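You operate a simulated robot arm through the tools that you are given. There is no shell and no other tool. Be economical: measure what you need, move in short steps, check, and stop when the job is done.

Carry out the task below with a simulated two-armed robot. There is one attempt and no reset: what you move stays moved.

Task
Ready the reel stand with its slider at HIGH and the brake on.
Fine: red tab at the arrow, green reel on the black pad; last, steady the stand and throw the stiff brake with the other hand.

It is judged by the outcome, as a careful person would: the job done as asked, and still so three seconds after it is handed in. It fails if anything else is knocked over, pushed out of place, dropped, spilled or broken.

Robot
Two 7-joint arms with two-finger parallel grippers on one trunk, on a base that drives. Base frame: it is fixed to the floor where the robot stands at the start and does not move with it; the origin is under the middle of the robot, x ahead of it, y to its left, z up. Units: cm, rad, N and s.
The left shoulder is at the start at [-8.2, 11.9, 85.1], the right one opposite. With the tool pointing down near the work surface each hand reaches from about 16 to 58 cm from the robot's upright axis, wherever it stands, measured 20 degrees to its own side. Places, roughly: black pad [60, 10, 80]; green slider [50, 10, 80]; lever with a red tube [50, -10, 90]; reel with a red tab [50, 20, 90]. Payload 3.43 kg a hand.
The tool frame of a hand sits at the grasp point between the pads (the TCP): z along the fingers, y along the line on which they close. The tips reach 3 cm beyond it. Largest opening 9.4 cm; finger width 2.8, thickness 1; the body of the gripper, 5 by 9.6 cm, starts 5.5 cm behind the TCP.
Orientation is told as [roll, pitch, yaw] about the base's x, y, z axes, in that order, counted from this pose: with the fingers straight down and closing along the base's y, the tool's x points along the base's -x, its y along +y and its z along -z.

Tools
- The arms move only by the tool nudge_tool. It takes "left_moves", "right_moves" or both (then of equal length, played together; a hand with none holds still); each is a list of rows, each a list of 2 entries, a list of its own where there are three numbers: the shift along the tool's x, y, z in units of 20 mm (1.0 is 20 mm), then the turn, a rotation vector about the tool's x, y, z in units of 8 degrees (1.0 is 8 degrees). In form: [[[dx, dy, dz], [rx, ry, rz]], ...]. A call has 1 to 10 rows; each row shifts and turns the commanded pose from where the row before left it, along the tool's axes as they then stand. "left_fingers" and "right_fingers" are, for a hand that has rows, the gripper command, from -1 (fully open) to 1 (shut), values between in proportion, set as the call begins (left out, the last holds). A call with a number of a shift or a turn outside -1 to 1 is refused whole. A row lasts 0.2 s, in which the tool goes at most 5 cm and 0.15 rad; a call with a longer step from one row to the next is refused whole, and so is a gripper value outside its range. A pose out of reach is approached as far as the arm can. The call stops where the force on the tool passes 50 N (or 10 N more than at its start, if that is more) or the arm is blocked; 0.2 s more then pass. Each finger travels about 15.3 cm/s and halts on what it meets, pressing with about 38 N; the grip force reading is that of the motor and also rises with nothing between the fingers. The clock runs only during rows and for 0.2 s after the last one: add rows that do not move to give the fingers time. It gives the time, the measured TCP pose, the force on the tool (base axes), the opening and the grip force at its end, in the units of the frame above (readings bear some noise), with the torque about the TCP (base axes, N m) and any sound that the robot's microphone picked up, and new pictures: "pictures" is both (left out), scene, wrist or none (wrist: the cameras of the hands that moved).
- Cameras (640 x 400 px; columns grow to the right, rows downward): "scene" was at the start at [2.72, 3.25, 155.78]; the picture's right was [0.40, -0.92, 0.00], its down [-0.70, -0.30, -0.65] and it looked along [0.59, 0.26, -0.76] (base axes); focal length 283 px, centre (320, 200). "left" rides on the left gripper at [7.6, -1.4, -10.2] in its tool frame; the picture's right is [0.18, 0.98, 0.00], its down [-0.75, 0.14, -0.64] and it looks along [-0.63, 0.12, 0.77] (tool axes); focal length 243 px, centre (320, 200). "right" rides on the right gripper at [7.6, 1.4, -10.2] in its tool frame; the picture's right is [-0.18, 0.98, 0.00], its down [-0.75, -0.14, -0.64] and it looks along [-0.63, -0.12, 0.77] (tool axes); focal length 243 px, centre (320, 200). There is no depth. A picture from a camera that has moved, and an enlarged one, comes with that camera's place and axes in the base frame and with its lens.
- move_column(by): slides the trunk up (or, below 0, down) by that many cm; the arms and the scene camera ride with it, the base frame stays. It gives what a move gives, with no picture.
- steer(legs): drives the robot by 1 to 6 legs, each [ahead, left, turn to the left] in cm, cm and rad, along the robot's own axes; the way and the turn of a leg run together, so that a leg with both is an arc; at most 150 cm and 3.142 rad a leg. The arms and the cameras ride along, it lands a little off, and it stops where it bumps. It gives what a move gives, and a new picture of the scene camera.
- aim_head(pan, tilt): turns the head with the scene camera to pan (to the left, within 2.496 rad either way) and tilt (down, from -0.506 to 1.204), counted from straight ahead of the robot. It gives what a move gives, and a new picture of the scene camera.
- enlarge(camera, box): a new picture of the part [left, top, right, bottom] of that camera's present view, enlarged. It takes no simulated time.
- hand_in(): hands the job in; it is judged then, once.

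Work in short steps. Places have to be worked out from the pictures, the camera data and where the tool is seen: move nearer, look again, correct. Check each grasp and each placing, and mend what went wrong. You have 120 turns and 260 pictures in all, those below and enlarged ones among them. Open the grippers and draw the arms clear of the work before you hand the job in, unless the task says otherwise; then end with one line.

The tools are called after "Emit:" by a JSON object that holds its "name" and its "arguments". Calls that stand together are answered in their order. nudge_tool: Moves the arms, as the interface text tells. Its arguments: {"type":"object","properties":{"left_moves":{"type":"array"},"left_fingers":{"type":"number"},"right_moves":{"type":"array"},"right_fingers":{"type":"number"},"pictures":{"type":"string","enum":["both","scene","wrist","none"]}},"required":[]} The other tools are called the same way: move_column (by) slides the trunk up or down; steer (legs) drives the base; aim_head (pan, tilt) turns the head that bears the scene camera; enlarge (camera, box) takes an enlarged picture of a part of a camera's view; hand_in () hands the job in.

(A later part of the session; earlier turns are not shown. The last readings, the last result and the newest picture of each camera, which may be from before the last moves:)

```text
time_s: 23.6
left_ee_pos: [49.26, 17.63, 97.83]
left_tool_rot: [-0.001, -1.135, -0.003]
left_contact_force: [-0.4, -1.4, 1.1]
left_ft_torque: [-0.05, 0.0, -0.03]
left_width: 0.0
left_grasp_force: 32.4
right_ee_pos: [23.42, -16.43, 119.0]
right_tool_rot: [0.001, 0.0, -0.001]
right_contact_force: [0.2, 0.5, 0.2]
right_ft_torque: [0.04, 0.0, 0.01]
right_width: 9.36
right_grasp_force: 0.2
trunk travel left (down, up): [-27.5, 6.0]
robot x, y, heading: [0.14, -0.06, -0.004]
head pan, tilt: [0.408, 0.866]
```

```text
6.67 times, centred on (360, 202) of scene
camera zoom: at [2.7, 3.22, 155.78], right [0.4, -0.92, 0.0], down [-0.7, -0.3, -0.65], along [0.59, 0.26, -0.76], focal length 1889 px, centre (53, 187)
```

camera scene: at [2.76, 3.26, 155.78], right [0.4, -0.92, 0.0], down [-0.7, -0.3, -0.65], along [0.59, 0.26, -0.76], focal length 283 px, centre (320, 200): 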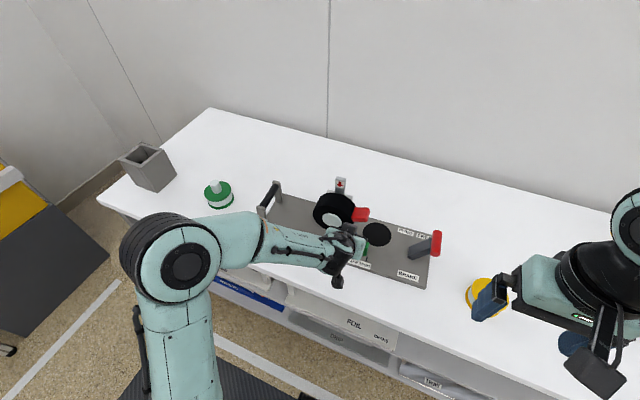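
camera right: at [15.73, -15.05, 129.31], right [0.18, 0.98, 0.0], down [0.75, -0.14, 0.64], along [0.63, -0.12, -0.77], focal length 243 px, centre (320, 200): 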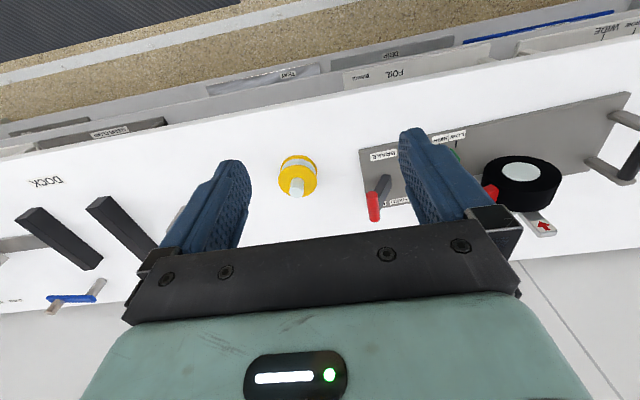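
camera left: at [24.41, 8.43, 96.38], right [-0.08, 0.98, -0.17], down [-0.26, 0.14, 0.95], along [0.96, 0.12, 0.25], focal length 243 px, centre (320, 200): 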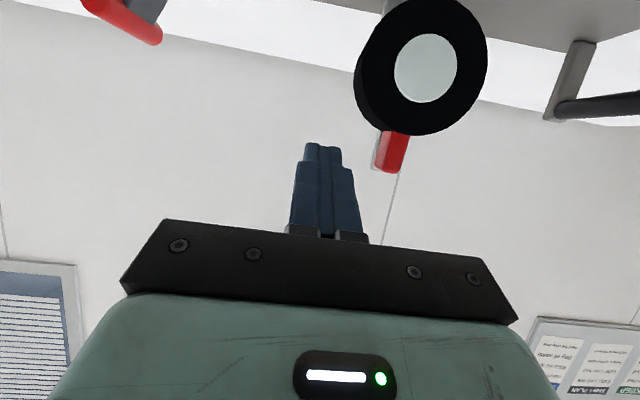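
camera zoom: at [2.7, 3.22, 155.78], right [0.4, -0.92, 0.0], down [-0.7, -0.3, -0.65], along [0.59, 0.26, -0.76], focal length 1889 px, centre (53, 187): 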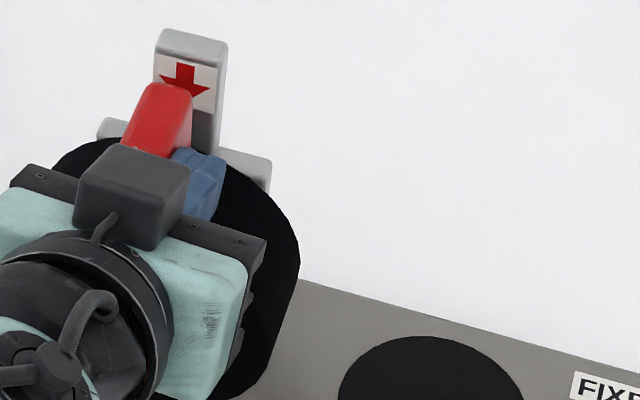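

The tab moved ~5° left, close to vertical now. Retreat and check.

Emit:
{"name": "nudge_tool", "arguments": {"left_moves": [[[0, -0.4, 0], [0, 0, 0]], [[0.2, -0.5, -1], [0, 0, 0]], [[0.2, -0.5, -1], [0, 0, 0]], [[0.3, -0.8, -1], [0, 0, 0]], [[0.3, -0.8, -1], [0, 0, 0]], [[0.3, -0.8, -1], [0, 0, 0]], [[0, 0, -1], [0, 0, 0]]], "pictures": "none"}}

Emit:
{"name": "enlarge", "arguments": {"camera": "scene", "box": [335, 172, 385, 232]}}

Emit:
{"name": "enlarge", "arguments": {"camera": "left", "box": [340, 0, 500, 190]}}

```text
time_s: 25.2
left_ee_pos: [37.19, 10.35, 100.59]
left_tool_rot: [-0.003, -1.138, -0.001]
left_contact_force: [-0.8, 0.5, -0.6]
left_ft_torque: [0.03, 0.01, 0.01]
left_width: 0.0
left_grasp_force: 33.1
right_ee_pos: [23.22, -16.42, 119.16]
right_tool_rot: [0.002, -0.004, 0.0]
right_contact_force: [-0.8, 0.2, 0.3]
right_ft_torque: [0.0, -0.02, 0.0]
right_width: 9.41
right_grasp_force: 0.0
trunk travel left (down, up): [-27.5, 6.0]
robot x, y, heading: [0.14, 0.28, 0.002]
head pan, tilt: [0.408, 0.866]
```

```text
6.67 times, centred on (360, 202) of scene
camera zoom: at [2.61, 3.22, 155.78], right [0.4, -0.92, 0.0], down [-0.7, -0.3, -0.65], along [0.59, 0.26, -0.76], focal length 1889 px, centre (53, 187)
```

zoom: 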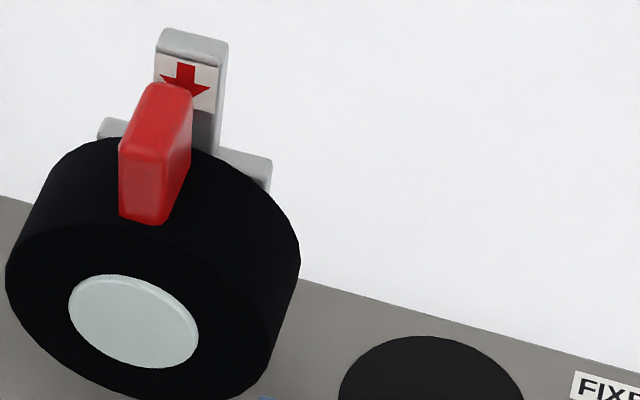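

```text
2.11 times, centred on (420, 95) of left
camera zoom: at [24.54, 8.71, 98.0], right [-0.08, 0.98, -0.17], down [-0.26, 0.14, 0.95], along [0.96, 0.12, 0.25], focal length 511 px, centre (110, 421)
```

zoom: 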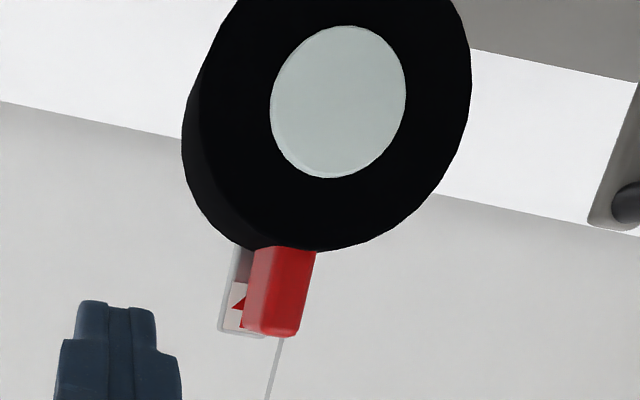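

Now it leans ~3–4° left. I'll nudge it back ~0.4 cm from the left side; first swing round the front of the wheel.

Emit:
{"name": "nudge_tool", "arguments": {"left_moves": [[[0, 0.92, 0], [0, 0, 0]], [[0, 0.92, 0], [0, 0, 0]], [[0, 0.92, 0], [0, 0, 0]], [[0, 0.92, 0], [0, 0, 0]], [[0, 0.92, 0], [0, 0, 0]], [[0, 0.92, 0], [0, 0, 0]], [[0, 0.92, 0], [0, 0, 0]]], "pictures": "wrist"}}

```text
time_s: 26.8
left_ee_pos: [37.29, 23.07, 100.53]
left_tool_rot: [0.001, -1.136, -0.003]
left_contact_force: [0.7, -0.9, -0.7]
left_ft_torque: [0.08, 0.01, 0.15]
left_width: 0.0
left_grasp_force: 32.7
right_ee_pos: [23.28, -16.38, 119.06]
right_tool_rot: [0.001, 0.0, -0.002]
right_contact_force: [0.3, -0.3, 0.6]
right_ft_torque: [-0.01, 0.0, -0.02]
right_width: 9.39
right_grasp_force: 0.0
trunk travel left (down, up): [-27.5, 6.0]
robot x, y, heading: [-0.03, -0.17, -0.004]
head pan, tilt: [0.408, 0.866]
camera left: at [24.72, 21.61, 98.01], right [-0.08, 0.98, -0.17], down [-0.26, 0.14, 0.95], along [0.96, 0.12, 0.25], focal length 243 px, centre (320, 200)
```

left: 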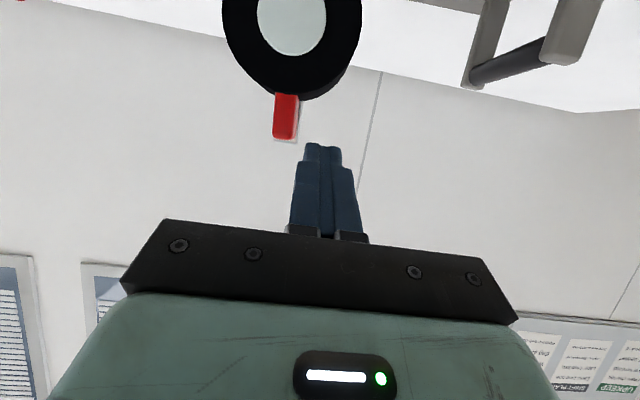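

This view confirms ~3.7° lean left. Move forward on the tab's left and push right to y≈21.7.

Emit:
{"name": "nudge_tool", "arguments": {"left_moves": [[[-0.22, 0.05, 1], [0, 0, 0]], [[-0.22, 0, 1], [0, 0, 0]], [[-0.22, 0, 1], [0, 0, 0]], [[-0.22, 0, 1], [0, 0, 0]], [[-0.22, 0, 1], [0, 0, 0]], [[-0.22, 0, 1], [0, 0, 0]], [[0, -0.3, 0], [0, 0, 0]], [[0, -0.25, 0], [0, 0, 0]], [[0, -0.19, 0], [0, 0, 0]]], "pictures": "none"}}

Emit:
{"name": "enlarge", "arguments": {"camera": "scene", "box": [335, 172, 385, 232]}}

```text
time_s: 28.8
left_ee_pos: [49.17, 21.77, 97.74]
left_tool_rot: [0.001, -1.135, 0.001]
left_contact_force: [0.8, 1.8, 0.4]
left_ft_torque: [0.02, 0.01, 0.05]
left_width: 0.0
left_grasp_force: 32.8
right_ee_pos: [23.52, -16.38, 119.2]
right_tool_rot: [0.0, 0.0, 0.001]
right_contact_force: [0.6, -0.3, -0.1]
right_ft_torque: [0.04, -0.01, 0.02]
right_width: 9.41
right_grasp_force: 0.1
trunk travel left (down, up): [-27.5, 6.0]
robot x, y, heading: [0.25, -0.14, -0.002]
head pan, tilt: [0.408, 0.866]
```

```text
6.67 times, centred on (360, 202) of scene
camera zoom: at [2.73, 3.29, 155.78], right [0.4, -0.92, 0.0], down [-0.7, -0.3, -0.65], along [0.59, 0.26, -0.76], focal length 1889 px, centre (53, 187)
```

zoom: 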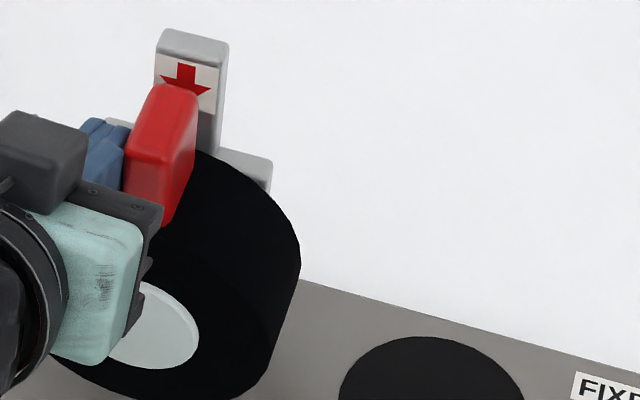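

It moved about a third of the way needed; a touch more (0.2 cm), then retreat.

Emit:
{"name": "nudge_tool", "arguments": {"left_moves": [[[0, -0.11, 0], [0, 0, 0]], [[0, 0.4, 0], [0, 0, 0]], [[0.2, 0.3, -1], [0, 0, 0]], [[0.2, 0, -1], [0, 0, 0]], [[0.2, 0, -1], [0, 0, 0]], [[0.2, 0, -1], [0, 0, 0]], [[0.2, 0, -1], [0, 0, 0]], [[0.2, 0, -1], [0, 0, 0]]], "pictures": "none"}}

Emit:
{"name": "enlarge", "arguments": {"camera": "scene", "box": [335, 172, 385, 232]}}

Emit:
{"name": "enlarge", "arguments": {"camera": "left", "box": [210, 0, 370, 160]}}

```text
time_s: 30.6
left_ee_pos: [37.36, 22.92, 100.67]
left_tool_rot: [0.0, -1.137, -0.001]
left_contact_force: [0.4, 0.6, -0.3]
left_ft_torque: [-0.03, 0.0, 0.02]
left_width: 0.01
left_grasp_force: 33.0
right_ee_pos: [23.37, -16.49, 119.1]
right_tool_rot: [0.001, -0.001, 0.0]
right_contact_force: [-0.5, 0.5, 0.2]
right_ft_torque: [0.02, 0.01, 0.02]
right_width: 9.41
right_grasp_force: 0.1
trunk travel left (down, up): [-27.5, 6.0]
robot x, y, heading: [-0.07, 0.16, 0.002]
head pan, tilt: [0.408, 0.866]
```

```text
6.67 times, centred on (360, 202) of scene
camera zoom: at [2.66, 3.25, 155.78], right [0.4, -0.92, 0.0], down [-0.7, -0.3, -0.65], along [0.59, 0.26, -0.76], focal length 1889 px, centre (53, 187)
```

zoom: 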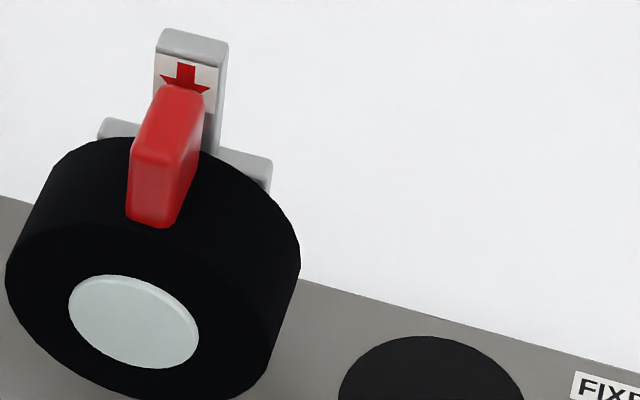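

```text
2.50 times, centred on (290, 80) of left
camera zoom: at [24.74, 21.35, 98.17], right [-0.08, 0.98, -0.17], down [-0.26, 0.14, 0.95], along [0.96, 0.12, 0.25], focal length 606 px, centre (395, 500)
```

zoom: 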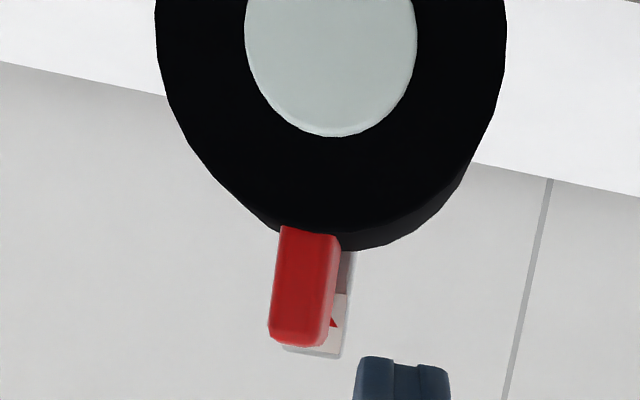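

The tab is now vertical under the arrow. The green reel is at about (49, 63), so I restore the left hand to pointing down, raise it, and then drive left.

Emit:
{"name": "nudge_tool", "arguments": {"left_moves": [[[0, 0, -0.5], [0, 0.9, 0]], [[0, 0, -0.5], [0, 0.9, 0]], [[0, 0, -0.3], [0, 0.9, 0]], [[0, 0, -0.3], [0, 0.9, 0]], [[0, 0, -0.3], [0, 0.9, 0]], [[0, 0, -0.3], [0, 0.9, 0]], [[0, 0, -0.5], [0, 0.9, 0]], [[0, 0, -0.5], [0, 0.9, 0]], [[0, 0, -0.5], [0, 0.93, 0]]], "left_fingers": -1, "pictures": "none"}}

Emit:
{"name": "steer", "arguments": {"legs": [[0, 42, 0]]}}

```text
time_s: 32.6
left_ee_pos: [33.38, 22.98, 106.35]
left_tool_rot: [0.0, 0.001, 0.0]
left_contact_force: [0.6, 0.0, 0.4]
left_ft_torque: [0.01, 0.0, 0.0]
left_width: 9.39
left_grasp_force: 0.0
right_ee_pos: [23.42, -16.56, 118.99]
right_tool_rot: [0.001, 0.0, 0.001]
right_contact_force: [-0.3, 0.6, 0.2]
right_ft_torque: [0.0, -0.02, -0.02]
right_width: 9.42
right_grasp_force: 0.1
trunk travel left (down, up): [-27.5, 6.0]
robot x, y, heading: [0.11, 0.35, -0.003]
head pan, tilt: [0.408, 0.866]
```

```text
time_s: 36.9
left_ee_pos: [33.13, 65.26, 106.4]
left_tool_rot: [-0.001, 0.0, 0.003]
left_contact_force: [0.1, -0.9, 0.5]
left_ft_torque: [0.02, 0.04, 0.04]
left_width: 9.41
left_grasp_force: 0.1
right_ee_pos: [23.25, 25.92, 119.06]
right_tool_rot: [0.001, 0.0, 0.002]
right_contact_force: [0.3, -1.0, 0.9]
right_ft_torque: [-0.02, 0.01, 0.01]
right_width: 9.42
right_grasp_force: 0.2
trunk travel left (down, up): [-27.5, 6.0]
robot x, y, heading: [-0.04, 42.1, 0.004]
head pan, tilt: [0.408, 0.866]
camera scene: at [2.67, 45.59, 155.78], right [0.4, -0.92, 0.0], down [-0.7, -0.3, -0.65], along [0.59, 0.26, -0.76], focal length 283 px, centre (320, 200)
```

scene: 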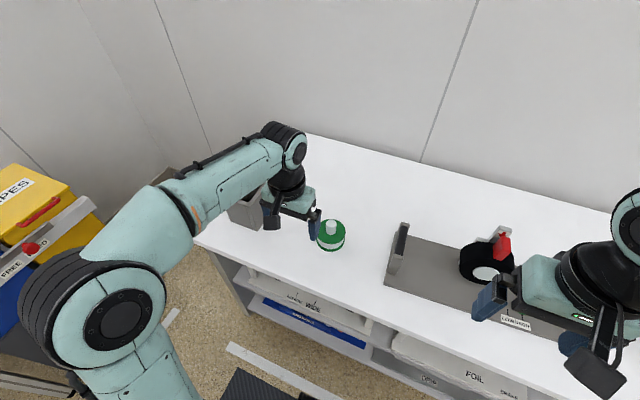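

Reel is near (48, 62). Enlarge both views to triangulate it.

Emit:
{"name": "enlarge", "arguments": {"camera": "scene", "box": [290, 200, 370, 260]}}

Emit:
{"name": "enlarge", "arguments": {"camera": "left", "box": [160, 60, 480, 260]}}

```text
6.67 times, centred on (330, 230) of scene
camera zoom: at [2.67, 45.59, 155.78], right [0.4, -0.92, 0.0], down [-0.7, -0.3, -0.65], along [0.59, 0.26, -0.76], focal length 1889 px, centre (253, 0)
```

zoom: 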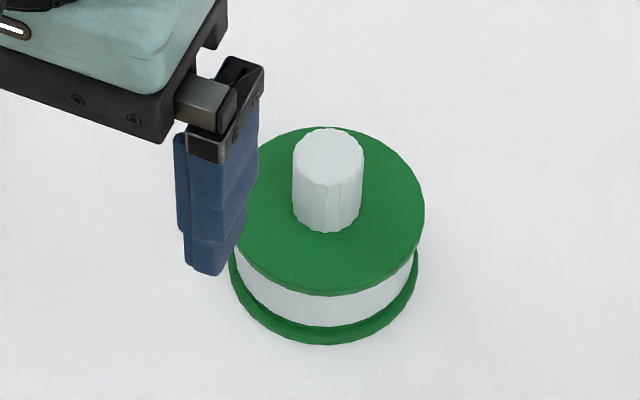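

```text
2.00 times, centred on (320, 160) of left
camera zoom: at [25.54, 63.76, 116.64], right [-0.19, 0.98, 0.0], down [0.75, 0.14, 0.64], along [0.63, 0.12, -0.77], focal length 485 px, centre (320, 280)
```

zoom: 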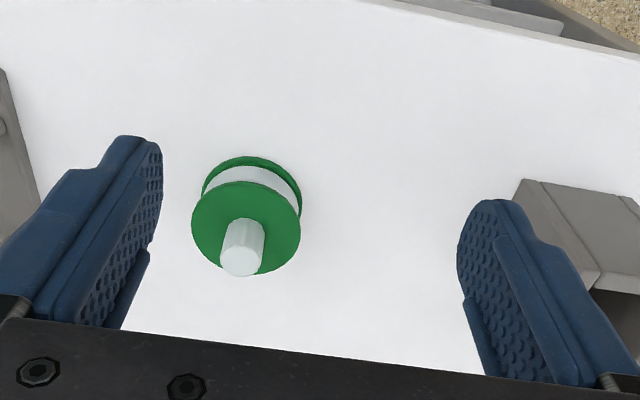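

Spindle tip ≈ (48.3, 62.1, 88.3), 3.1 cm thick, flange top z≈83.4. Move above it with the fingers open.

Emit:
{"name": "nudge_tool", "arguments": {"left_moves": [[[-0.95, -0.198, 0.71], [0, 0, 0]], [[-0.95, -0.198, 0.71], [0, 0, 0]], [[-0.95, -0.198, 0.71], [0, 0, 0]], [[-0.95, -0.198, 0.71], [0, 0, 0]], [[-0.95, -0.198, 0.71], [0, 0, 0]], [[-0.95, -0.198, 0.71], [0, 0, 0]], [[-0.95, -0.198, 0.71], [0, 0, 0]], [[-0.95, -0.198, 0.71], [0, 0, 0]]], "left_fingers": -0.2, "pictures": "both"}}

```text
time_s: 38.6
left_ee_pos: [48.31, 62.04, 95.0]
left_tool_rot: [0.0, 0.001, 0.001]
left_contact_force: [-0.7, -1.1, 0.3]
left_ft_torque: [0.04, 0.01, -0.01]
left_width: 5.62
left_grasp_force: 0.0
right_ee_pos: [23.43, 25.91, 119.0]
right_tool_rot: [0.001, 0.0, 0.004]
right_contact_force: [0.4, -0.7, 0.5]
right_ft_torque: [-0.04, 0.0, 0.0]
right_width: 9.36
right_grasp_force: 0.1
trunk travel left (down, up): [-27.5, 6.0]
robot x, y, heading: [0.03, 42.57, -0.002]
head pan, tilt: [0.408, 0.866]
camera scene: at [2.75, 45.57, 155.78], right [0.4, -0.92, 0.0], down [-0.7, -0.3, -0.65], along [0.59, 0.26, -0.76], focal length 283 px, centre (320, 200)
camera left: at [40.76, 60.54, 105.17], right [-0.19, 0.98, 0.0], down [0.75, 0.14, 0.64], along [0.63, 0.12, -0.77], focal length 243 px, centre (320, 200)
```

scene: 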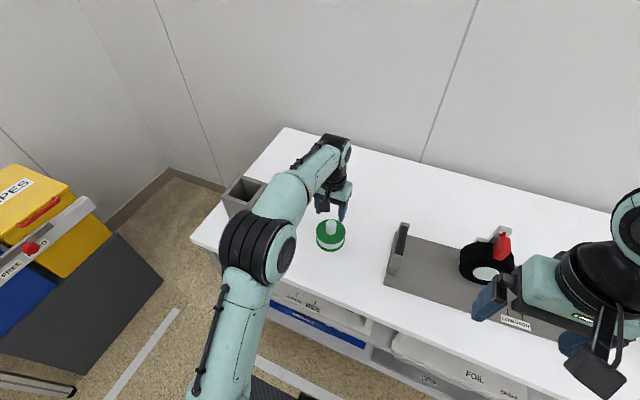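
left: 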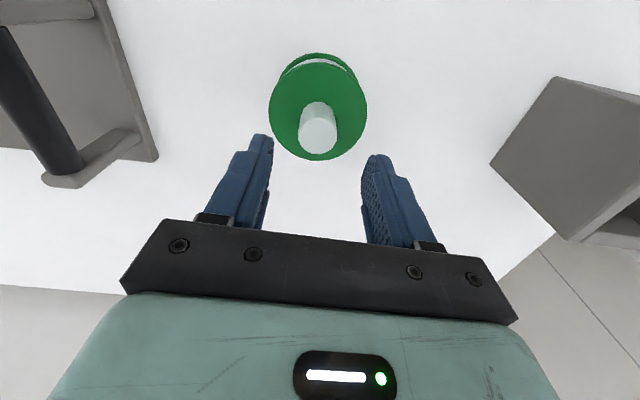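

The spindle projects to (48.5, 61.9), centred between the fingers. Descend 7.7 cm and then close.

Emit:
{"name": "nudge_tool", "arguments": {"left_moves": [[[-0.05, -0.03, 0.77], [0, 0, 0]], [[-0.05, -0.03, 0.77], [0, 0, 0]], [[0, 0, 0.77], [0, 0, 0]], [[0, 0, 0.77], [0, 0, 0]], [[0, 0, 0.77], [0, 0, 0]]], "pictures": "wrist"}}

Emit:
{"name": "nudge_tool", "arguments": {"left_moves": [[[0, 0, 0], [0, 0, 0]], [[0, 0, 0], [0, 0, 0]], [[0, 0, 0], [0, 0, 0]]], "left_fingers": 1, "pictures": "both"}}

```text
time_s: 39.9
left_ee_pos: [48.6, 61.83, 87.19]
left_tool_rot: [0.001, 0.001, 0.002]
left_contact_force: [0.2, 0.7, -0.7]
left_ft_torque: [0.01, -0.04, 0.02]
left_width: 5.64
left_grasp_force: 0.0
right_ee_pos: [23.26, 25.94, 118.96]
right_tool_rot: [-0.001, 0.0, 0.002]
right_contact_force: [-0.2, 0.0, -0.1]
right_ft_torque: [-0.02, -0.02, -0.01]
right_width: 9.41
right_grasp_force: 0.0
trunk travel left (down, up): [-27.5, 6.0]
robot x, y, heading: [0.02, 42.06, 0.003]
head pan, tilt: [0.408, 0.866]
camera left: at [40.97, 60.44, 97.57], right [-0.19, 0.98, 0.0], down [0.75, 0.14, 0.64], along [0.63, 0.12, -0.77], focal length 243 px, centre (320, 200)
```

left: 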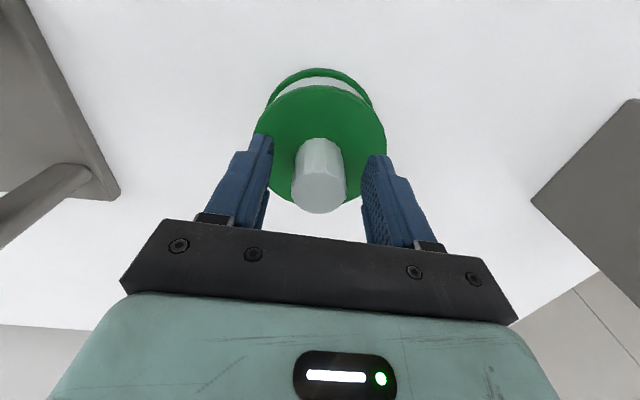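

```text
time_s: 40.6
left_ee_pos: [48.66, 61.98, 87.46]
left_tool_rot: [-0.002, -0.002, 0.002]
left_contact_force: [2.2, 1.0, 5.8]
left_ft_torque: [0.09, -0.23, 0.06]
left_width: 3.06
left_grasp_force: 38.1
right_ee_pos: [23.43, 25.8, 119.02]
right_tool_rot: [0.002, 0.0, 0.002]
right_contact_force: [0.0, 0.9, -0.2]
right_ft_torque: [0.02, -0.04, 0.02]
right_width: 9.4
right_grasp_force: 0.2
trunk travel left (down, up): [-27.5, 6.0]
robot x, y, heading: [-0.03, 41.99, 0.002]
head pan, tilt: [0.408, 0.866]
camera scene: at [2.65, 45.57, 155.78], right [0.4, -0.92, 0.0], down [-0.7, -0.3, -0.65], along [0.59, 0.26, -0.76], focal length 283 px, centre (320, 200)
camera left: at [40.97, 60.45, 97.65], right [-0.19, 0.98, 0.0], down [0.75, 0.14, 0.64], along [0.63, 0.12, -0.77], focal length 243 px, centre (320, 200)
```

scene: 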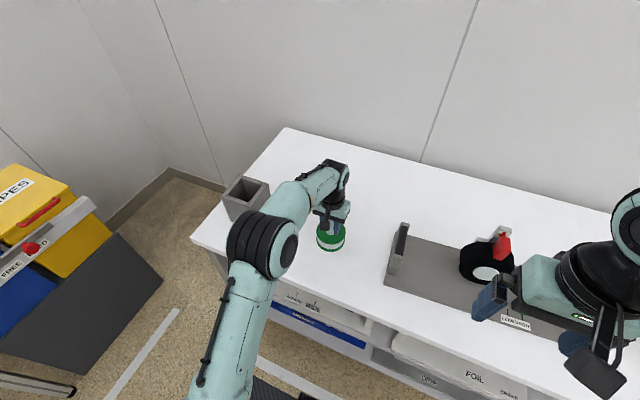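
left: 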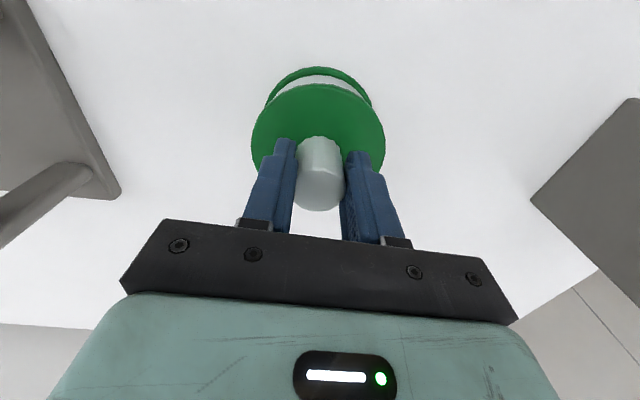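

Reel gripped (3.06 cm, 38 N). Lift, retract clear of the stand, and check it hangs securely.

Emit:
{"name": "nudge_tool", "arguments": {"left_moves": [[[0, 0, -0.6], [0, 0, 0]], [[0, 0, -0.9], [0, 0, 0]], [[0, 0, -0.9], [0, 0, 0]], [[0.6, 0, -0.9], [0, 0, 0]], [[0.9, 0, -0.9], [0, 0, 0]], [[0.9, 0, -0.9], [0, 0, 0]], [[0.9, 0, -0.9], [0, 0, 0]], [[0.9, 0, -0.6], [0, 0, 0]], [[0.9, 0, -0.4], [0, 0, 0]], [[0.9, 0, 0], [0, 0, 0]]], "pictures": "both"}}

```text
time_s: 42.9
left_ee_pos: [36.56, 61.94, 101.33]
left_tool_rot: [0.0, -0.002, 0.002]
left_contact_force: [0.0, -0.3, 0.8]
left_ft_torque: [-0.02, -0.01, -0.02]
left_width: 3.06
left_grasp_force: 37.9
right_ee_pos: [23.29, 25.86, 119.14]
right_tool_rot: [-0.001, 0.0, 0.001]
right_contact_force: [-0.3, -0.4, 0.6]
right_ft_torque: [-0.01, -0.01, -0.01]
right_width: 9.43
right_grasp_force: 0.1
trunk travel left (down, up): [-27.5, 6.0]
robot x, y, heading: [0.28, 42.06, 0.002]
head pan, tilt: [0.408, 0.866]
camera scene: at [2.62, 45.59, 155.78], right [0.4, -0.92, 0.0], down [-0.7, -0.3, -0.65], along [0.59, 0.26, -0.76], focal length 283 px, centre (320, 200)
camera left: at [28.9, 60.46, 111.59], right [-0.19, 0.98, 0.0], down [0.75, 0.14, 0.64], along [0.63, 0.12, -0.77], focal length 243 px, centre (320, 200)
```

scene: 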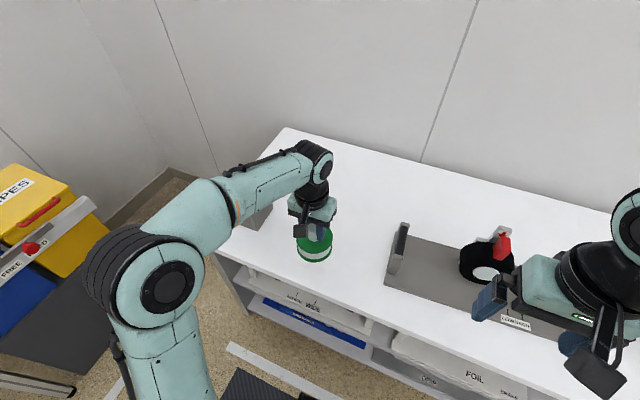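
left: 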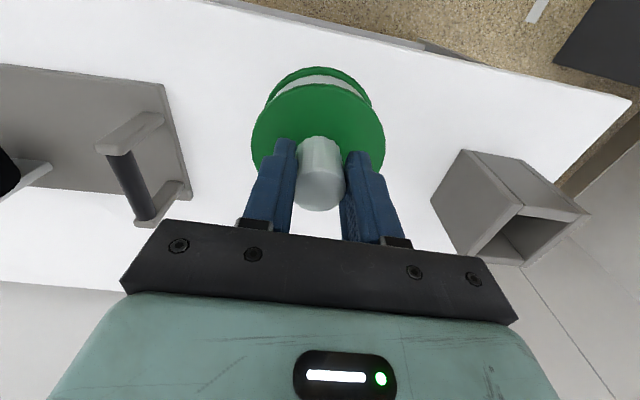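

Reel held firmly. Pad centre ≈ (55.6, 6.6). Drive right so the left shoulder lines up with the pad, with a slight 3 cm ahead for reach.

Emit:
{"name": "steer", "arguments": {"legs": [[0, -50, 0]]}}

Emit:
{"name": "steer", "arguments": {"legs": [[3, 0, 0]]}}

```text
time_s: 47.7
left_ee_pos: [36.68, 11.94, 101.4]
left_tool_rot: [0.0, 0.001, -0.001]
left_contact_force: [-0.4, 0.4, -0.5]
left_ft_torque: [0.0, 0.0, 0.04]
left_width: 3.03
left_grasp_force: 38.0
right_ee_pos: [23.16, -24.09, 118.99]
right_tool_rot: [0.001, -0.001, -0.002]
right_contact_force: [-0.2, 0.6, 0.0]
right_ft_torque: [0.01, 0.01, 0.0]
right_width: 9.41
right_grasp_force: 0.0
trunk travel left (down, up): [-27.5, 6.0]
robot x, y, heading: [-0.18, -7.79, 0.001]
head pan, tilt: [0.408, 0.866]
camera scene: at [2.69, -4.31, 155.78], right [0.4, -0.92, 0.0], down [-0.7, -0.3, -0.65], along [0.59, 0.26, -0.76], focal length 283 px, centre (320, 200)
```

scene: 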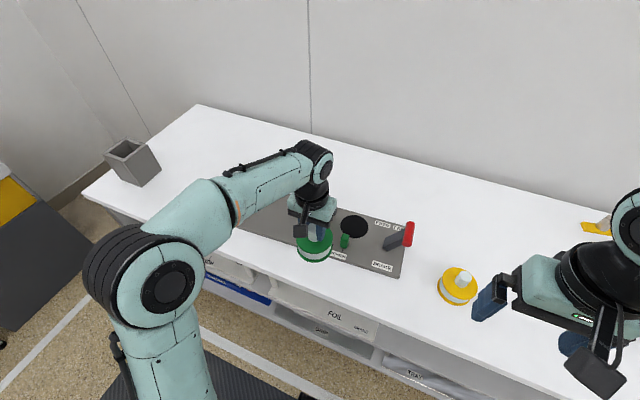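

```text
time_s: 48.6
left_ee_pos: [39.62, 11.93, 101.34]
left_tool_rot: [-0.001, -0.001, -0.002]
left_contact_force: [0.1, -0.6, -0.3]
left_ft_torque: [0.0, 0.04, -0.06]
left_width: 3.0
left_grasp_force: 38.0
right_ee_pos: [26.26, -23.99, 119.11]
right_tool_rot: [0.0, 0.001, -0.002]
right_contact_force: [0.6, -0.1, 0.1]
right_ft_torque: [0.01, 0.0, 0.0]
right_width: 9.41
right_grasp_force: 0.0
trunk travel left (down, up): [-27.5, 6.0]
robot x, y, heading: [3.18, -7.68, -0.004]
head pan, tilt: [0.408, 0.866]
camera scene: at [5.62, -4.31, 155.77], right [0.4, -0.92, 0.0], down [-0.7, -0.3, -0.65], along [0.59, 0.26, -0.76], focal length 283 px, centre (320, 200)
```

scene: 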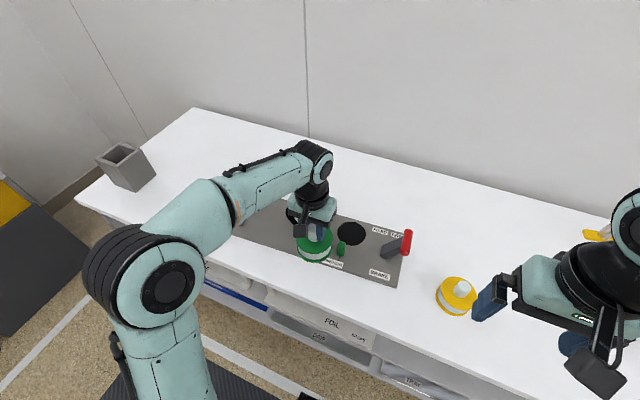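

Enlarge the scene to re-measure the pad from this viewpoint.

Emit:
{"name": "enlarge", "arguments": {"camera": "scene", "box": [290, 200, 430, 290]}}

```text
4.44 times, centred on (360, 245) of scene
camera zoom: at [5.62, -4.31, 155.77], right [0.4, -0.92, 0.0], down [-0.7, -0.3, -0.65], along [0.59, 0.26, -0.76], focal length 1260 px, centre (142, 0)
```

zoom: 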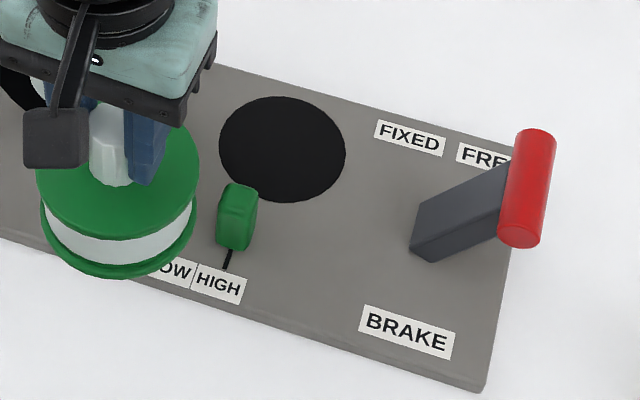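

Pad centre measured at (55.6, 6.75). Shift right first (away from the wheel), then go forward above the pad.

Emit:
{"name": "nudge_tool", "arguments": {"left_moves": [[[0, -0.87, 0], [0, 0, 0]], [[0, -0.87, 0], [0, 0, 0]], [[0, -0.87, 0], [0, 0, 0]], [[-0.9, 0, 0], [0, 0, 0]], [[-0.9, 0, 0], [0, 0, 0]], [[-0.9, 0, 0], [0, 0, 0]], [[-0.9, 0, 0], [0, 0, 0]], [[-0.9, 0, 0], [0, 0, 0]], [[-0.9, 0, 0], [0, 0, 0]]], "pictures": "none"}}

Emit:
{"name": "nudge_tool", "arguments": {"left_moves": [[[-0.9, 0, 0.2], [0, 0, 0]], [[-0.9, 0, 0.3], [0, 0, 0]], [[-0.75, 0, 0.5], [0, 0, 0]], [[0, 0, 0.5], [0, 0, 0]]], "pictures": "both"}}

Emit:
{"name": "enlarge", "arguments": {"camera": "scene", "box": [290, 180, 430, 290]}}

```text
time_s: 50.6
left_ee_pos: [50.46, 6.75, 101.24]
left_tool_rot: [-0.001, 0.001, -0.002]
left_contact_force: [-0.5, 0.1, -1.1]
left_ft_torque: [-0.01, 0.02, 0.0]
left_width: 3.03
left_grasp_force: 37.6
right_ee_pos: [26.31, -23.99, 118.97]
right_tool_rot: [-0.001, -0.001, -0.003]
right_contact_force: [0.3, 0.4, 0.0]
right_ft_torque: [-0.01, 0.06, 0.02]
right_width: 9.41
right_grasp_force: 0.1
trunk travel left (down, up): [-27.5, 6.0]
robot x, y, heading: [2.75, -7.75, -0.001]
head pan, tilt: [0.408, 0.866]
```

```text
time_s: 51.6
left_ee_pos: [55.57, 6.81, 98.38]
left_tool_rot: [0.0, 0.001, -0.003]
left_contact_force: [0.2, 0.6, -0.8]
left_ft_torque: [-0.01, -0.01, 0.01]
left_width: 3.01
left_grasp_force: 38.0
right_ee_pos: [26.31, -24.02, 119.03]
right_tool_rot: [-0.001, 0.001, 0.0]
right_contact_force: [0.3, -0.4, 0.0]
right_ft_torque: [0.05, -0.03, 0.01]
right_width: 9.43
right_grasp_force: 0.0
trunk travel left (down, up): [-27.5, 6.0]
robot x, y, heading: [2.85, -7.49, 0.001]
head pan, tilt: [0.408, 0.866]
camera scene: at [5.61, -4.29, 155.78], right [0.4, -0.92, 0.0], down [-0.7, -0.3, -0.65], along [0.59, 0.26, -0.76], focal length 283 px, centre (320, 200)
camera left: at [47.88, 5.25, 108.6], right [-0.18, 0.98, 0.0], down [0.75, 0.14, 0.64], along [0.63, 0.12, -0.77], focal length 243 px, centre (320, 200)
```

scene: 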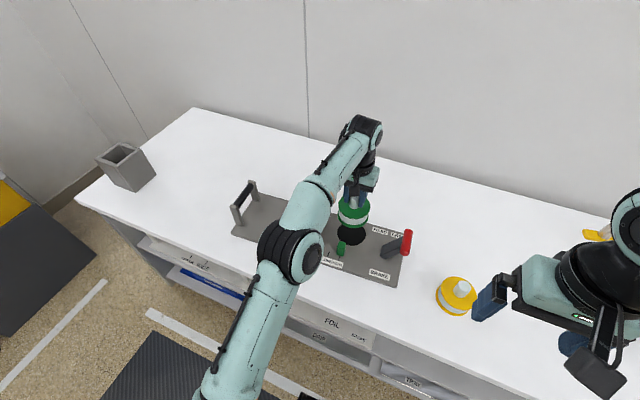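
left: 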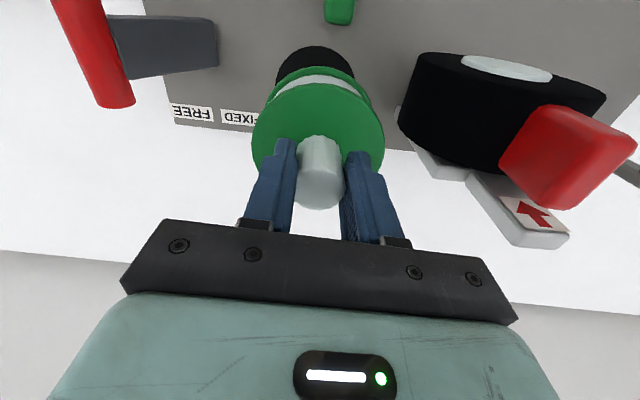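

```text
3.64 times, centred on (360, 235) of scene
camera zoom: at [5.61, -4.29, 155.78], right [0.4, -0.92, 0.0], down [-0.7, -0.3, -0.65], along [0.59, 0.26, -0.76], focal length 1030 px, centre (174, 73)
```

zoom: 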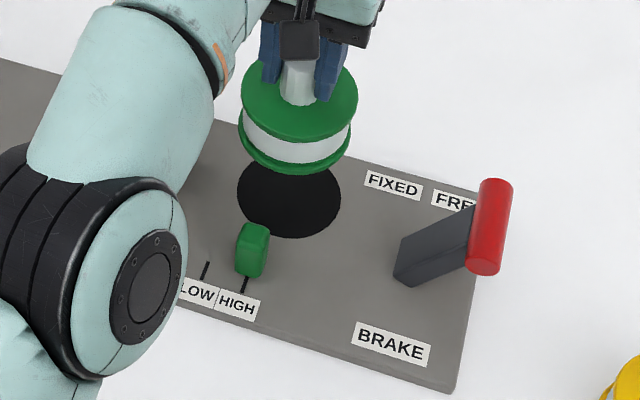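

Reel hovers over the pad, centred. Descend to about 1.5 cm above contact.

Emit:
{"name": "nudge_tool", "arguments": {"left_moves": [[[0, 0, 0.7], [0, 0, 0]], [[0, 0, 0.7], [0, 0, 0]], [[0, 0, 0.7], [0, 0, 0]], [[0, 0, 0.7], [0, 0, 0]], [[0, 0, 0.7], [0, 0, 0]], [[0, 0, 0.6], [0, 0, 0]]], "pictures": "wrist"}}

Emit:
{"name": "enlarge", "arguments": {"camera": "scene", "box": [290, 180, 430, 290]}}

```text
time_s: 53.0
left_ee_pos: [55.51, 6.68, 89.99]
left_tool_rot: [0.001, 0.0, -0.002]
left_contact_force: [0.2, -0.1, -0.5]
left_ft_torque: [0.03, -0.02, 0.03]
left_width: 3.03
left_grasp_force: 38.5
right_ee_pos: [26.24, -23.98, 118.99]
right_tool_rot: [0.001, 0.001, -0.002]
right_contact_force: [0.2, 0.6, 0.9]
right_ft_torque: [0.03, 0.0, 0.02]
right_width: 9.4
right_grasp_force: 0.1
trunk travel left (down, up): [-27.5, 6.0]
robot x, y, heading: [2.64, -8.03, 0.001]
head pan, tilt: [0.408, 0.866]
camera left: at [47.88, 5.23, 100.33], right [-0.18, 0.98, 0.0], down [0.75, 0.14, 0.64], along [0.63, 0.12, -0.77], focal length 243 px, centre (320, 200)
```

left: 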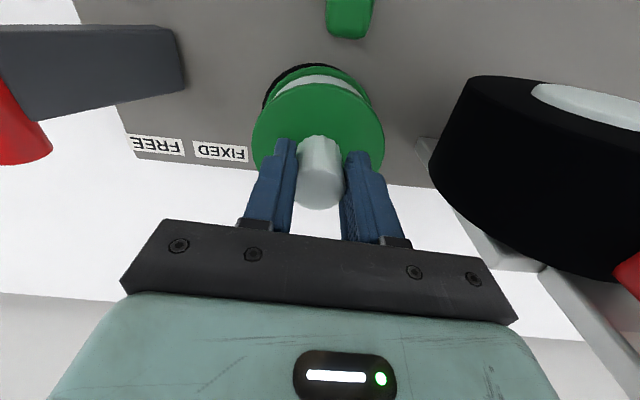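

```text
3.64 times, centred on (360, 235) of scene
camera zoom: at [5.66, -4.3, 155.78], right [0.4, -0.92, 0.0], down [-0.7, -0.3, -0.65], along [0.59, 0.26, -0.76], focal length 1030 px, centre (174, 73)
```

zoom: 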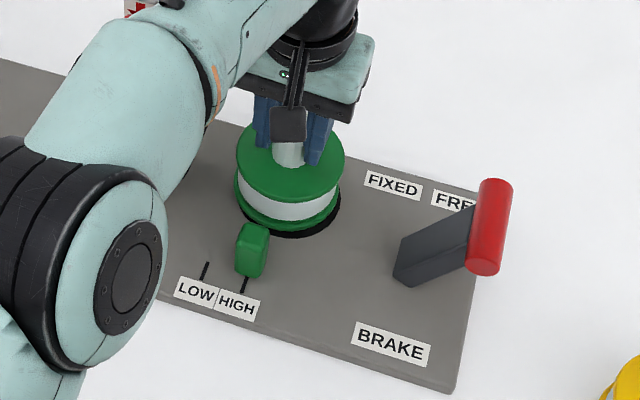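

Alignment is nearly right; shift 0.4 cm forward and 0.25 right, then lower slowly until contact.

Emit:
{"name": "nudge_tool", "arguments": {"left_moves": [[[-0.2, -0.13, 0.15], [0, 0, 0]], [[0, 0, 0.2], [0, 0, 0]], [[0, 0, 0.15], [0, 0, 0]], [[0, 0, 0.1], [0, 0, 0]]], "pictures": "wrist"}}

Emit:
{"name": "enlarge", "arguments": {"camera": "scene", "box": [320, 200, 400, 270]}}

```text
time_s: 54.0
left_ee_pos: [56.02, 6.56, 89.29]
left_tool_rot: [-0.001, -0.007, -0.001]
left_contact_force: [-1.8, 0.6, 14.7]
left_ft_torque: [0.13, 0.17, 0.01]
left_width: 3.01
left_grasp_force: 38.1
right_ee_pos: [26.26, -24.14, 119.05]
right_tool_rot: [0.001, -0.003, -0.002]
right_contact_force: [0.4, 0.8, 0.8]
right_ft_torque: [0.01, -0.01, 0.0]
right_width: 9.38
right_grasp_force: 0.1
trunk travel left (down, up): [-27.5, 6.0]
robot x, y, heading: [3.11, -7.65, 0.0]
head pan, tilt: [0.408, 0.866]
camera left: at [48.22, 4.96, 99.39], right [-0.18, 0.98, 0.0], down [0.75, 0.14, 0.65], along [0.63, 0.12, -0.76], focal length 243 px, centre (320, 200)
```

left: 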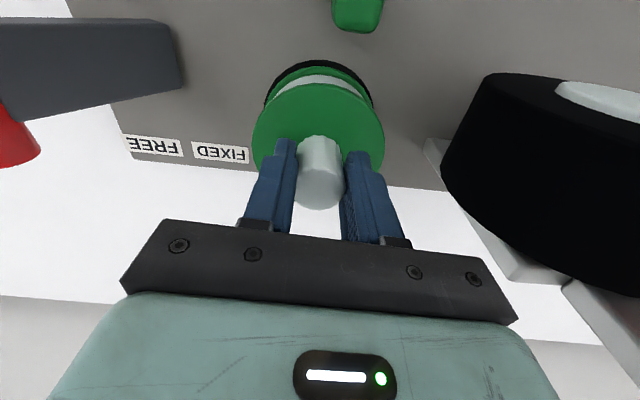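

```text
5.71 times, centred on (360, 235) of scene
camera zoom: at [5.5, -4.33, 155.8], right [0.4, -0.92, 0.0], down [-0.7, -0.3, -0.65], along [0.6, 0.26, -0.76], focal length 1619 px, centre (91, 0)
```

zoom: 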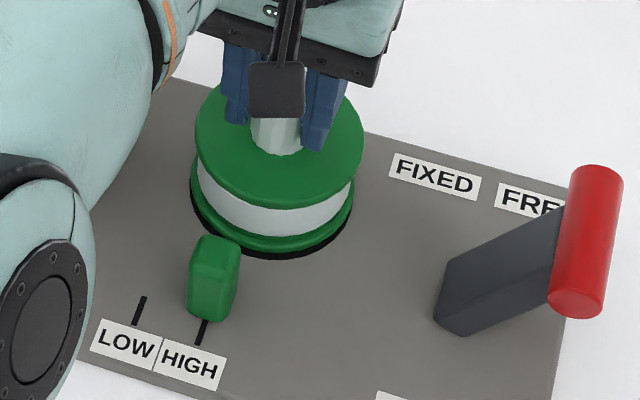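

Contact made (15 N); the reel is ~0.25 cm too far forward. Lift a hair, shift back, set down lightly.

Emit:
{"name": "nudge_tool", "arguments": {"left_moves": [[[0, 0, -0.4], [0, 0, 0]], [[0.13, 0, 0], [0, 0, 0]], [[0, 0, 0.15], [0, 0, 0]], [[0, 0, 0.1], [0, 0, 0]]], "pictures": "none"}}

Emit:
{"name": "enlarge", "arguments": {"camera": "scene", "box": [320, 200, 400, 270]}}

```text
time_s: 55.0
left_ee_pos: [55.81, 6.48, 89.16]
left_tool_rot: [0.0, 0.001, -0.001]
left_contact_force: [1.4, 0.1, 0.1]
left_ft_torque: [0.03, 0.0, 0.02]
left_width: 3.03
left_grasp_force: 38.3
right_ee_pos: [26.26, -24.09, 119.01]
right_tool_rot: [0.0, -0.001, -0.003]
right_contact_force: [0.7, -0.9, 0.3]
right_ft_torque: [-0.01, -0.04, 0.0]
right_width: 9.41
right_grasp_force: 0.0
trunk travel left (down, up): [-27.5, 6.0]
robot x, y, heading: [2.72, -7.84, -0.002]
head pan, tilt: [0.408, 0.866]
```

```text
5.71 times, centred on (360, 235) of scene
camera zoom: at [5.64, -4.31, 155.78], right [0.4, -0.92, 0.0], down [-0.7, -0.3, -0.65], along [0.59, 0.26, -0.76], focal length 1619 px, centre (91, 0)
```

zoom: 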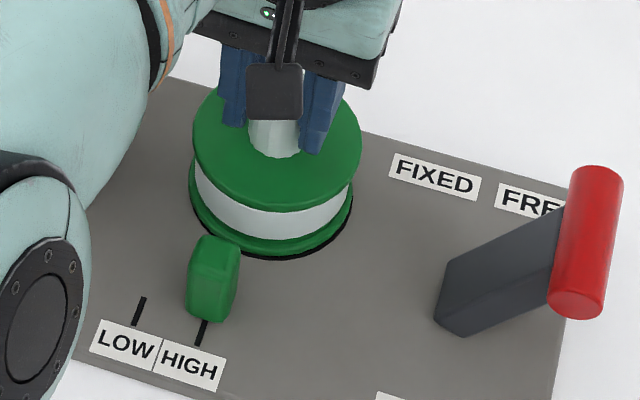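

Well centred. Lower the last mm, then open the fingers partly.

Emit:
{"name": "nudge_tool", "arguments": {"left_moves": [[[0, 0, 0.08], [0, 0, 0]], [[0, 0, 0], [0, 0, 0]]], "pictures": "none"}}

Emit:
{"name": "nudge_tool", "arguments": {"left_moves": [[[0, 0, 0], [0, 0, 0]], [[0, 0, 0], [0, 0, 0]], [[0, 0, -0.3], [0, 0, 0]], [[0, 0, -0.7], [0, 0, 0]], [[0, 0, -1], [0, 0, 0]], [[0, 0, -1], [0, 0, 0]], [[0, 0, -1], [0, 0, 0]], [[0, 0, -1], [0, 0, 0]]], "left_fingers": -0.2, "pictures": "wrist"}}

Emit:
{"name": "enlarge", "arguments": {"camera": "scene", "box": [310, 190, 410, 280]}}

```text
time_s: 55.6
left_ee_pos: [55.67, 6.35, 89.2]
left_tool_rot: [0.001, 0.0, -0.001]
left_contact_force: [-1.0, -0.2, 7.2]
left_ft_torque: [0.01, -0.1, -0.03]
left_width: 3.0
left_grasp_force: 38.4
right_ee_pos: [26.21, -24.19, 119.05]
right_tool_rot: [-0.002, -0.002, -0.002]
right_contact_force: [-0.1, 0.4, -0.2]
right_ft_torque: [0.01, -0.01, 0.05]
right_width: 9.42
right_grasp_force: 0.1
trunk travel left (down, up): [-27.5, 6.0]
robot x, y, heading: [3.14, -7.6, -0.007]
head pan, tilt: [0.408, 0.866]
```

```text
time_s: 57.4
left_ee_pos: [55.83, 6.4, 99.08]
left_tool_rot: [0.0, 0.0, -0.001]
left_contact_force: [0.4, 0.8, 1.0]
left_ft_torque: [0.03, -0.01, 0.0]
left_width: 5.66
left_grasp_force: 0.0
right_ee_pos: [26.31, -24.11, 118.97]
right_tool_rot: [0.0, -0.001, -0.003]
right_contact_force: [0.8, 0.1, 0.3]
right_ft_torque: [-0.02, -0.01, -0.02]
right_width: 9.43
right_grasp_force: 0.0
trunk travel left (down, up): [-27.5, 6.0]
robot x, y, heading: [3.01, -7.59, -0.001]
head pan, tilt: [0.408, 0.866]
camera left: at [48.04, 4.91, 109.34], right [-0.18, 0.98, 0.0], down [0.75, 0.14, 0.64], along [0.63, 0.12, -0.77], focal length 243 px, centre (320, 200)
```

left: 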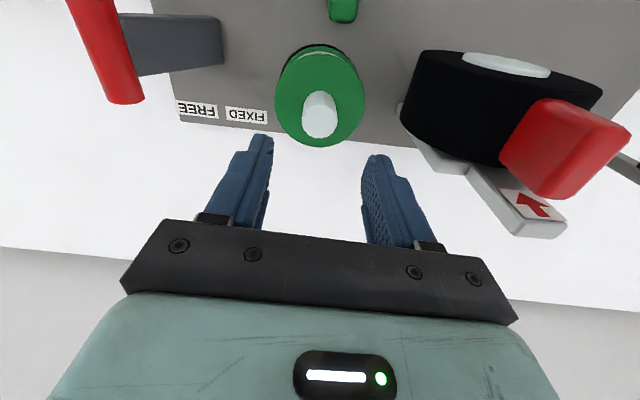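

```text
4.44 times, centred on (360, 235) of scene
camera zoom: at [5.66, -4.32, 155.78], right [0.4, -0.92, 0.0], down [-0.7, -0.3, -0.65], along [0.59, 0.26, -0.76], focal length 1260 px, centre (142, 44)
```

zoom: 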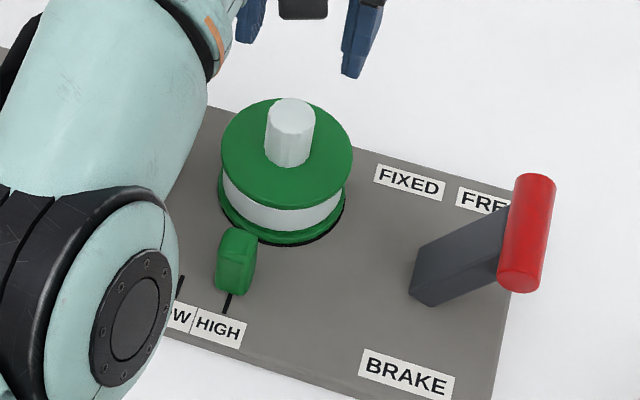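

Reel sits on the pad. Raise and retract the left hand, then drive left ~21.5 cm so both handle (≈[51,42,87]) and brake are in reach.

Emit:
{"name": "nudge_tool", "arguments": {"left_moves": [[[0.3, 0, -0.9], [0, 0, 0]], [[0.5, 0, -0.9], [0, 0, 0]], [[0.9, 0, -0.9], [0, 0, 0]], [[0.9, 0, -0.9], [0, 0, 0]], [[0.9, 0, 0], [0, 0, 0]], [[0.9, 0, 0], [0, 0, 0]], [[0.9, 0, 0], [0, 0, 0]], [[0.9, 0, 0], [0, 0, 0]], [[0.9, 0, 0], [0, 0, 0]], [[0.9, 0, 0], [0, 0, 0]]], "pictures": "none"}}

Emit:
{"name": "steer", "arguments": {"legs": [[0, 21.5, 0]]}}

Emit:
{"name": "enlarge", "arguments": {"camera": "scene", "box": [250, 160, 470, 300]}}

Emit:
{"name": "enlarge", "arguments": {"camera": "left", "box": [300, 60, 640, 260]}}

```text
time_s: 59.6
left_ee_pos: [39.48, 6.56, 106.28]
left_tool_rot: [-0.001, -0.002, -0.001]
left_contact_force: [0.0, 0.4, 0.6]
left_ft_torque: [0.03, 0.01, 0.01]
left_width: 5.64
left_grasp_force: 0.0
right_ee_pos: [26.22, -24.01, 119.09]
right_tool_rot: [-0.001, 0.0, 0.0]
right_contact_force: [-0.6, -0.7, -0.2]
right_ft_torque: [-0.05, 0.02, -0.03]
right_width: 9.43
right_grasp_force: 0.2
trunk travel left (down, up): [-27.5, 6.0]
robot x, y, heading: [3.23, -7.28, -0.002]
head pan, tilt: [0.408, 0.866]
```

```text
time_s: 62.1
left_ee_pos: [39.67, 27.93, 106.24]
left_tool_rot: [0.001, 0.001, -0.002]
left_contact_force: [-0.5, 0.1, 0.6]
left_ft_torque: [0.0, 0.0, -0.01]
left_width: 5.65
left_grasp_force: 0.0
right_ee_pos: [26.31, -2.54, 119.05]
right_tool_rot: [-0.001, 0.001, -0.003]
right_contact_force: [0.4, 0.3, -0.5]
right_ft_torque: [0.0, 0.0, 0.02]
right_width: 9.39
right_grasp_force: 0.1
trunk travel left (down, up): [-27.5, 6.0]
robot x, y, heading: [2.78, 13.83, -0.004]
head pan, tilt: [0.408, 0.866]
camera scene: at [5.69, 17.15, 155.78], right [0.4, -0.92, 0.0], down [-0.7, -0.3, -0.65], along [0.59, 0.26, -0.76], focal length 283 px, centre (320, 200)
```

scene: 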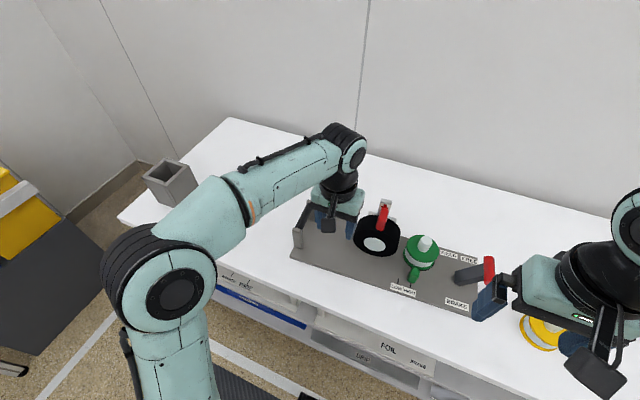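

```text
2.86 times, centred on (360, 230) of scene
camera zoom: at [5.69, 17.15, 155.78], right [0.4, -0.92, 0.0], down [-0.7, -0.3, -0.65], along [0.59, 0.26, -0.76], focal length 810 px, centre (206, 114)
```

zoom: 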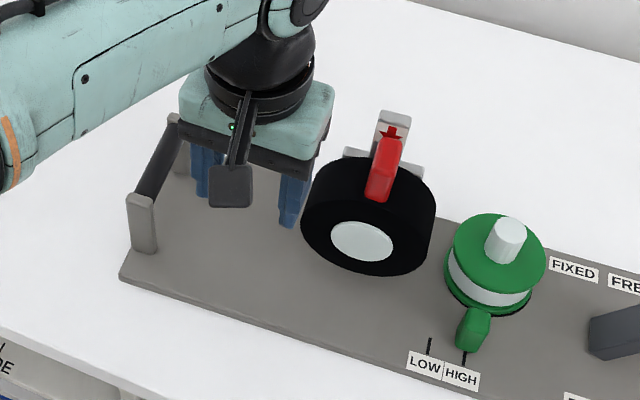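

```text
1.88 times, centred on (470, 160) of left
camera zoom: at [32.03, 26.47, 116.48], right [-0.18, 0.98, 0.0], down [0.75, 0.14, 0.64], along [0.63, 0.12, -0.77], focal length 457 px, centre (38, 275)
```

zoom: 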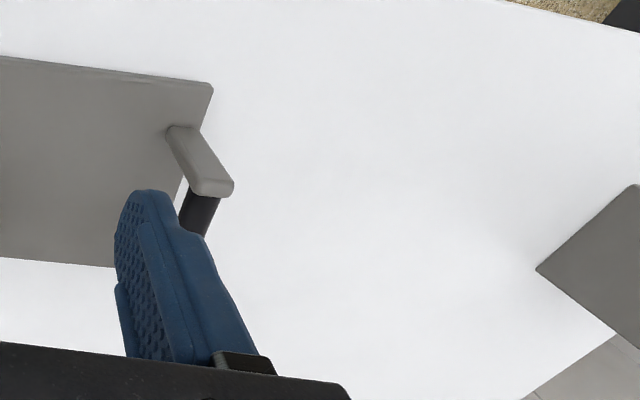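

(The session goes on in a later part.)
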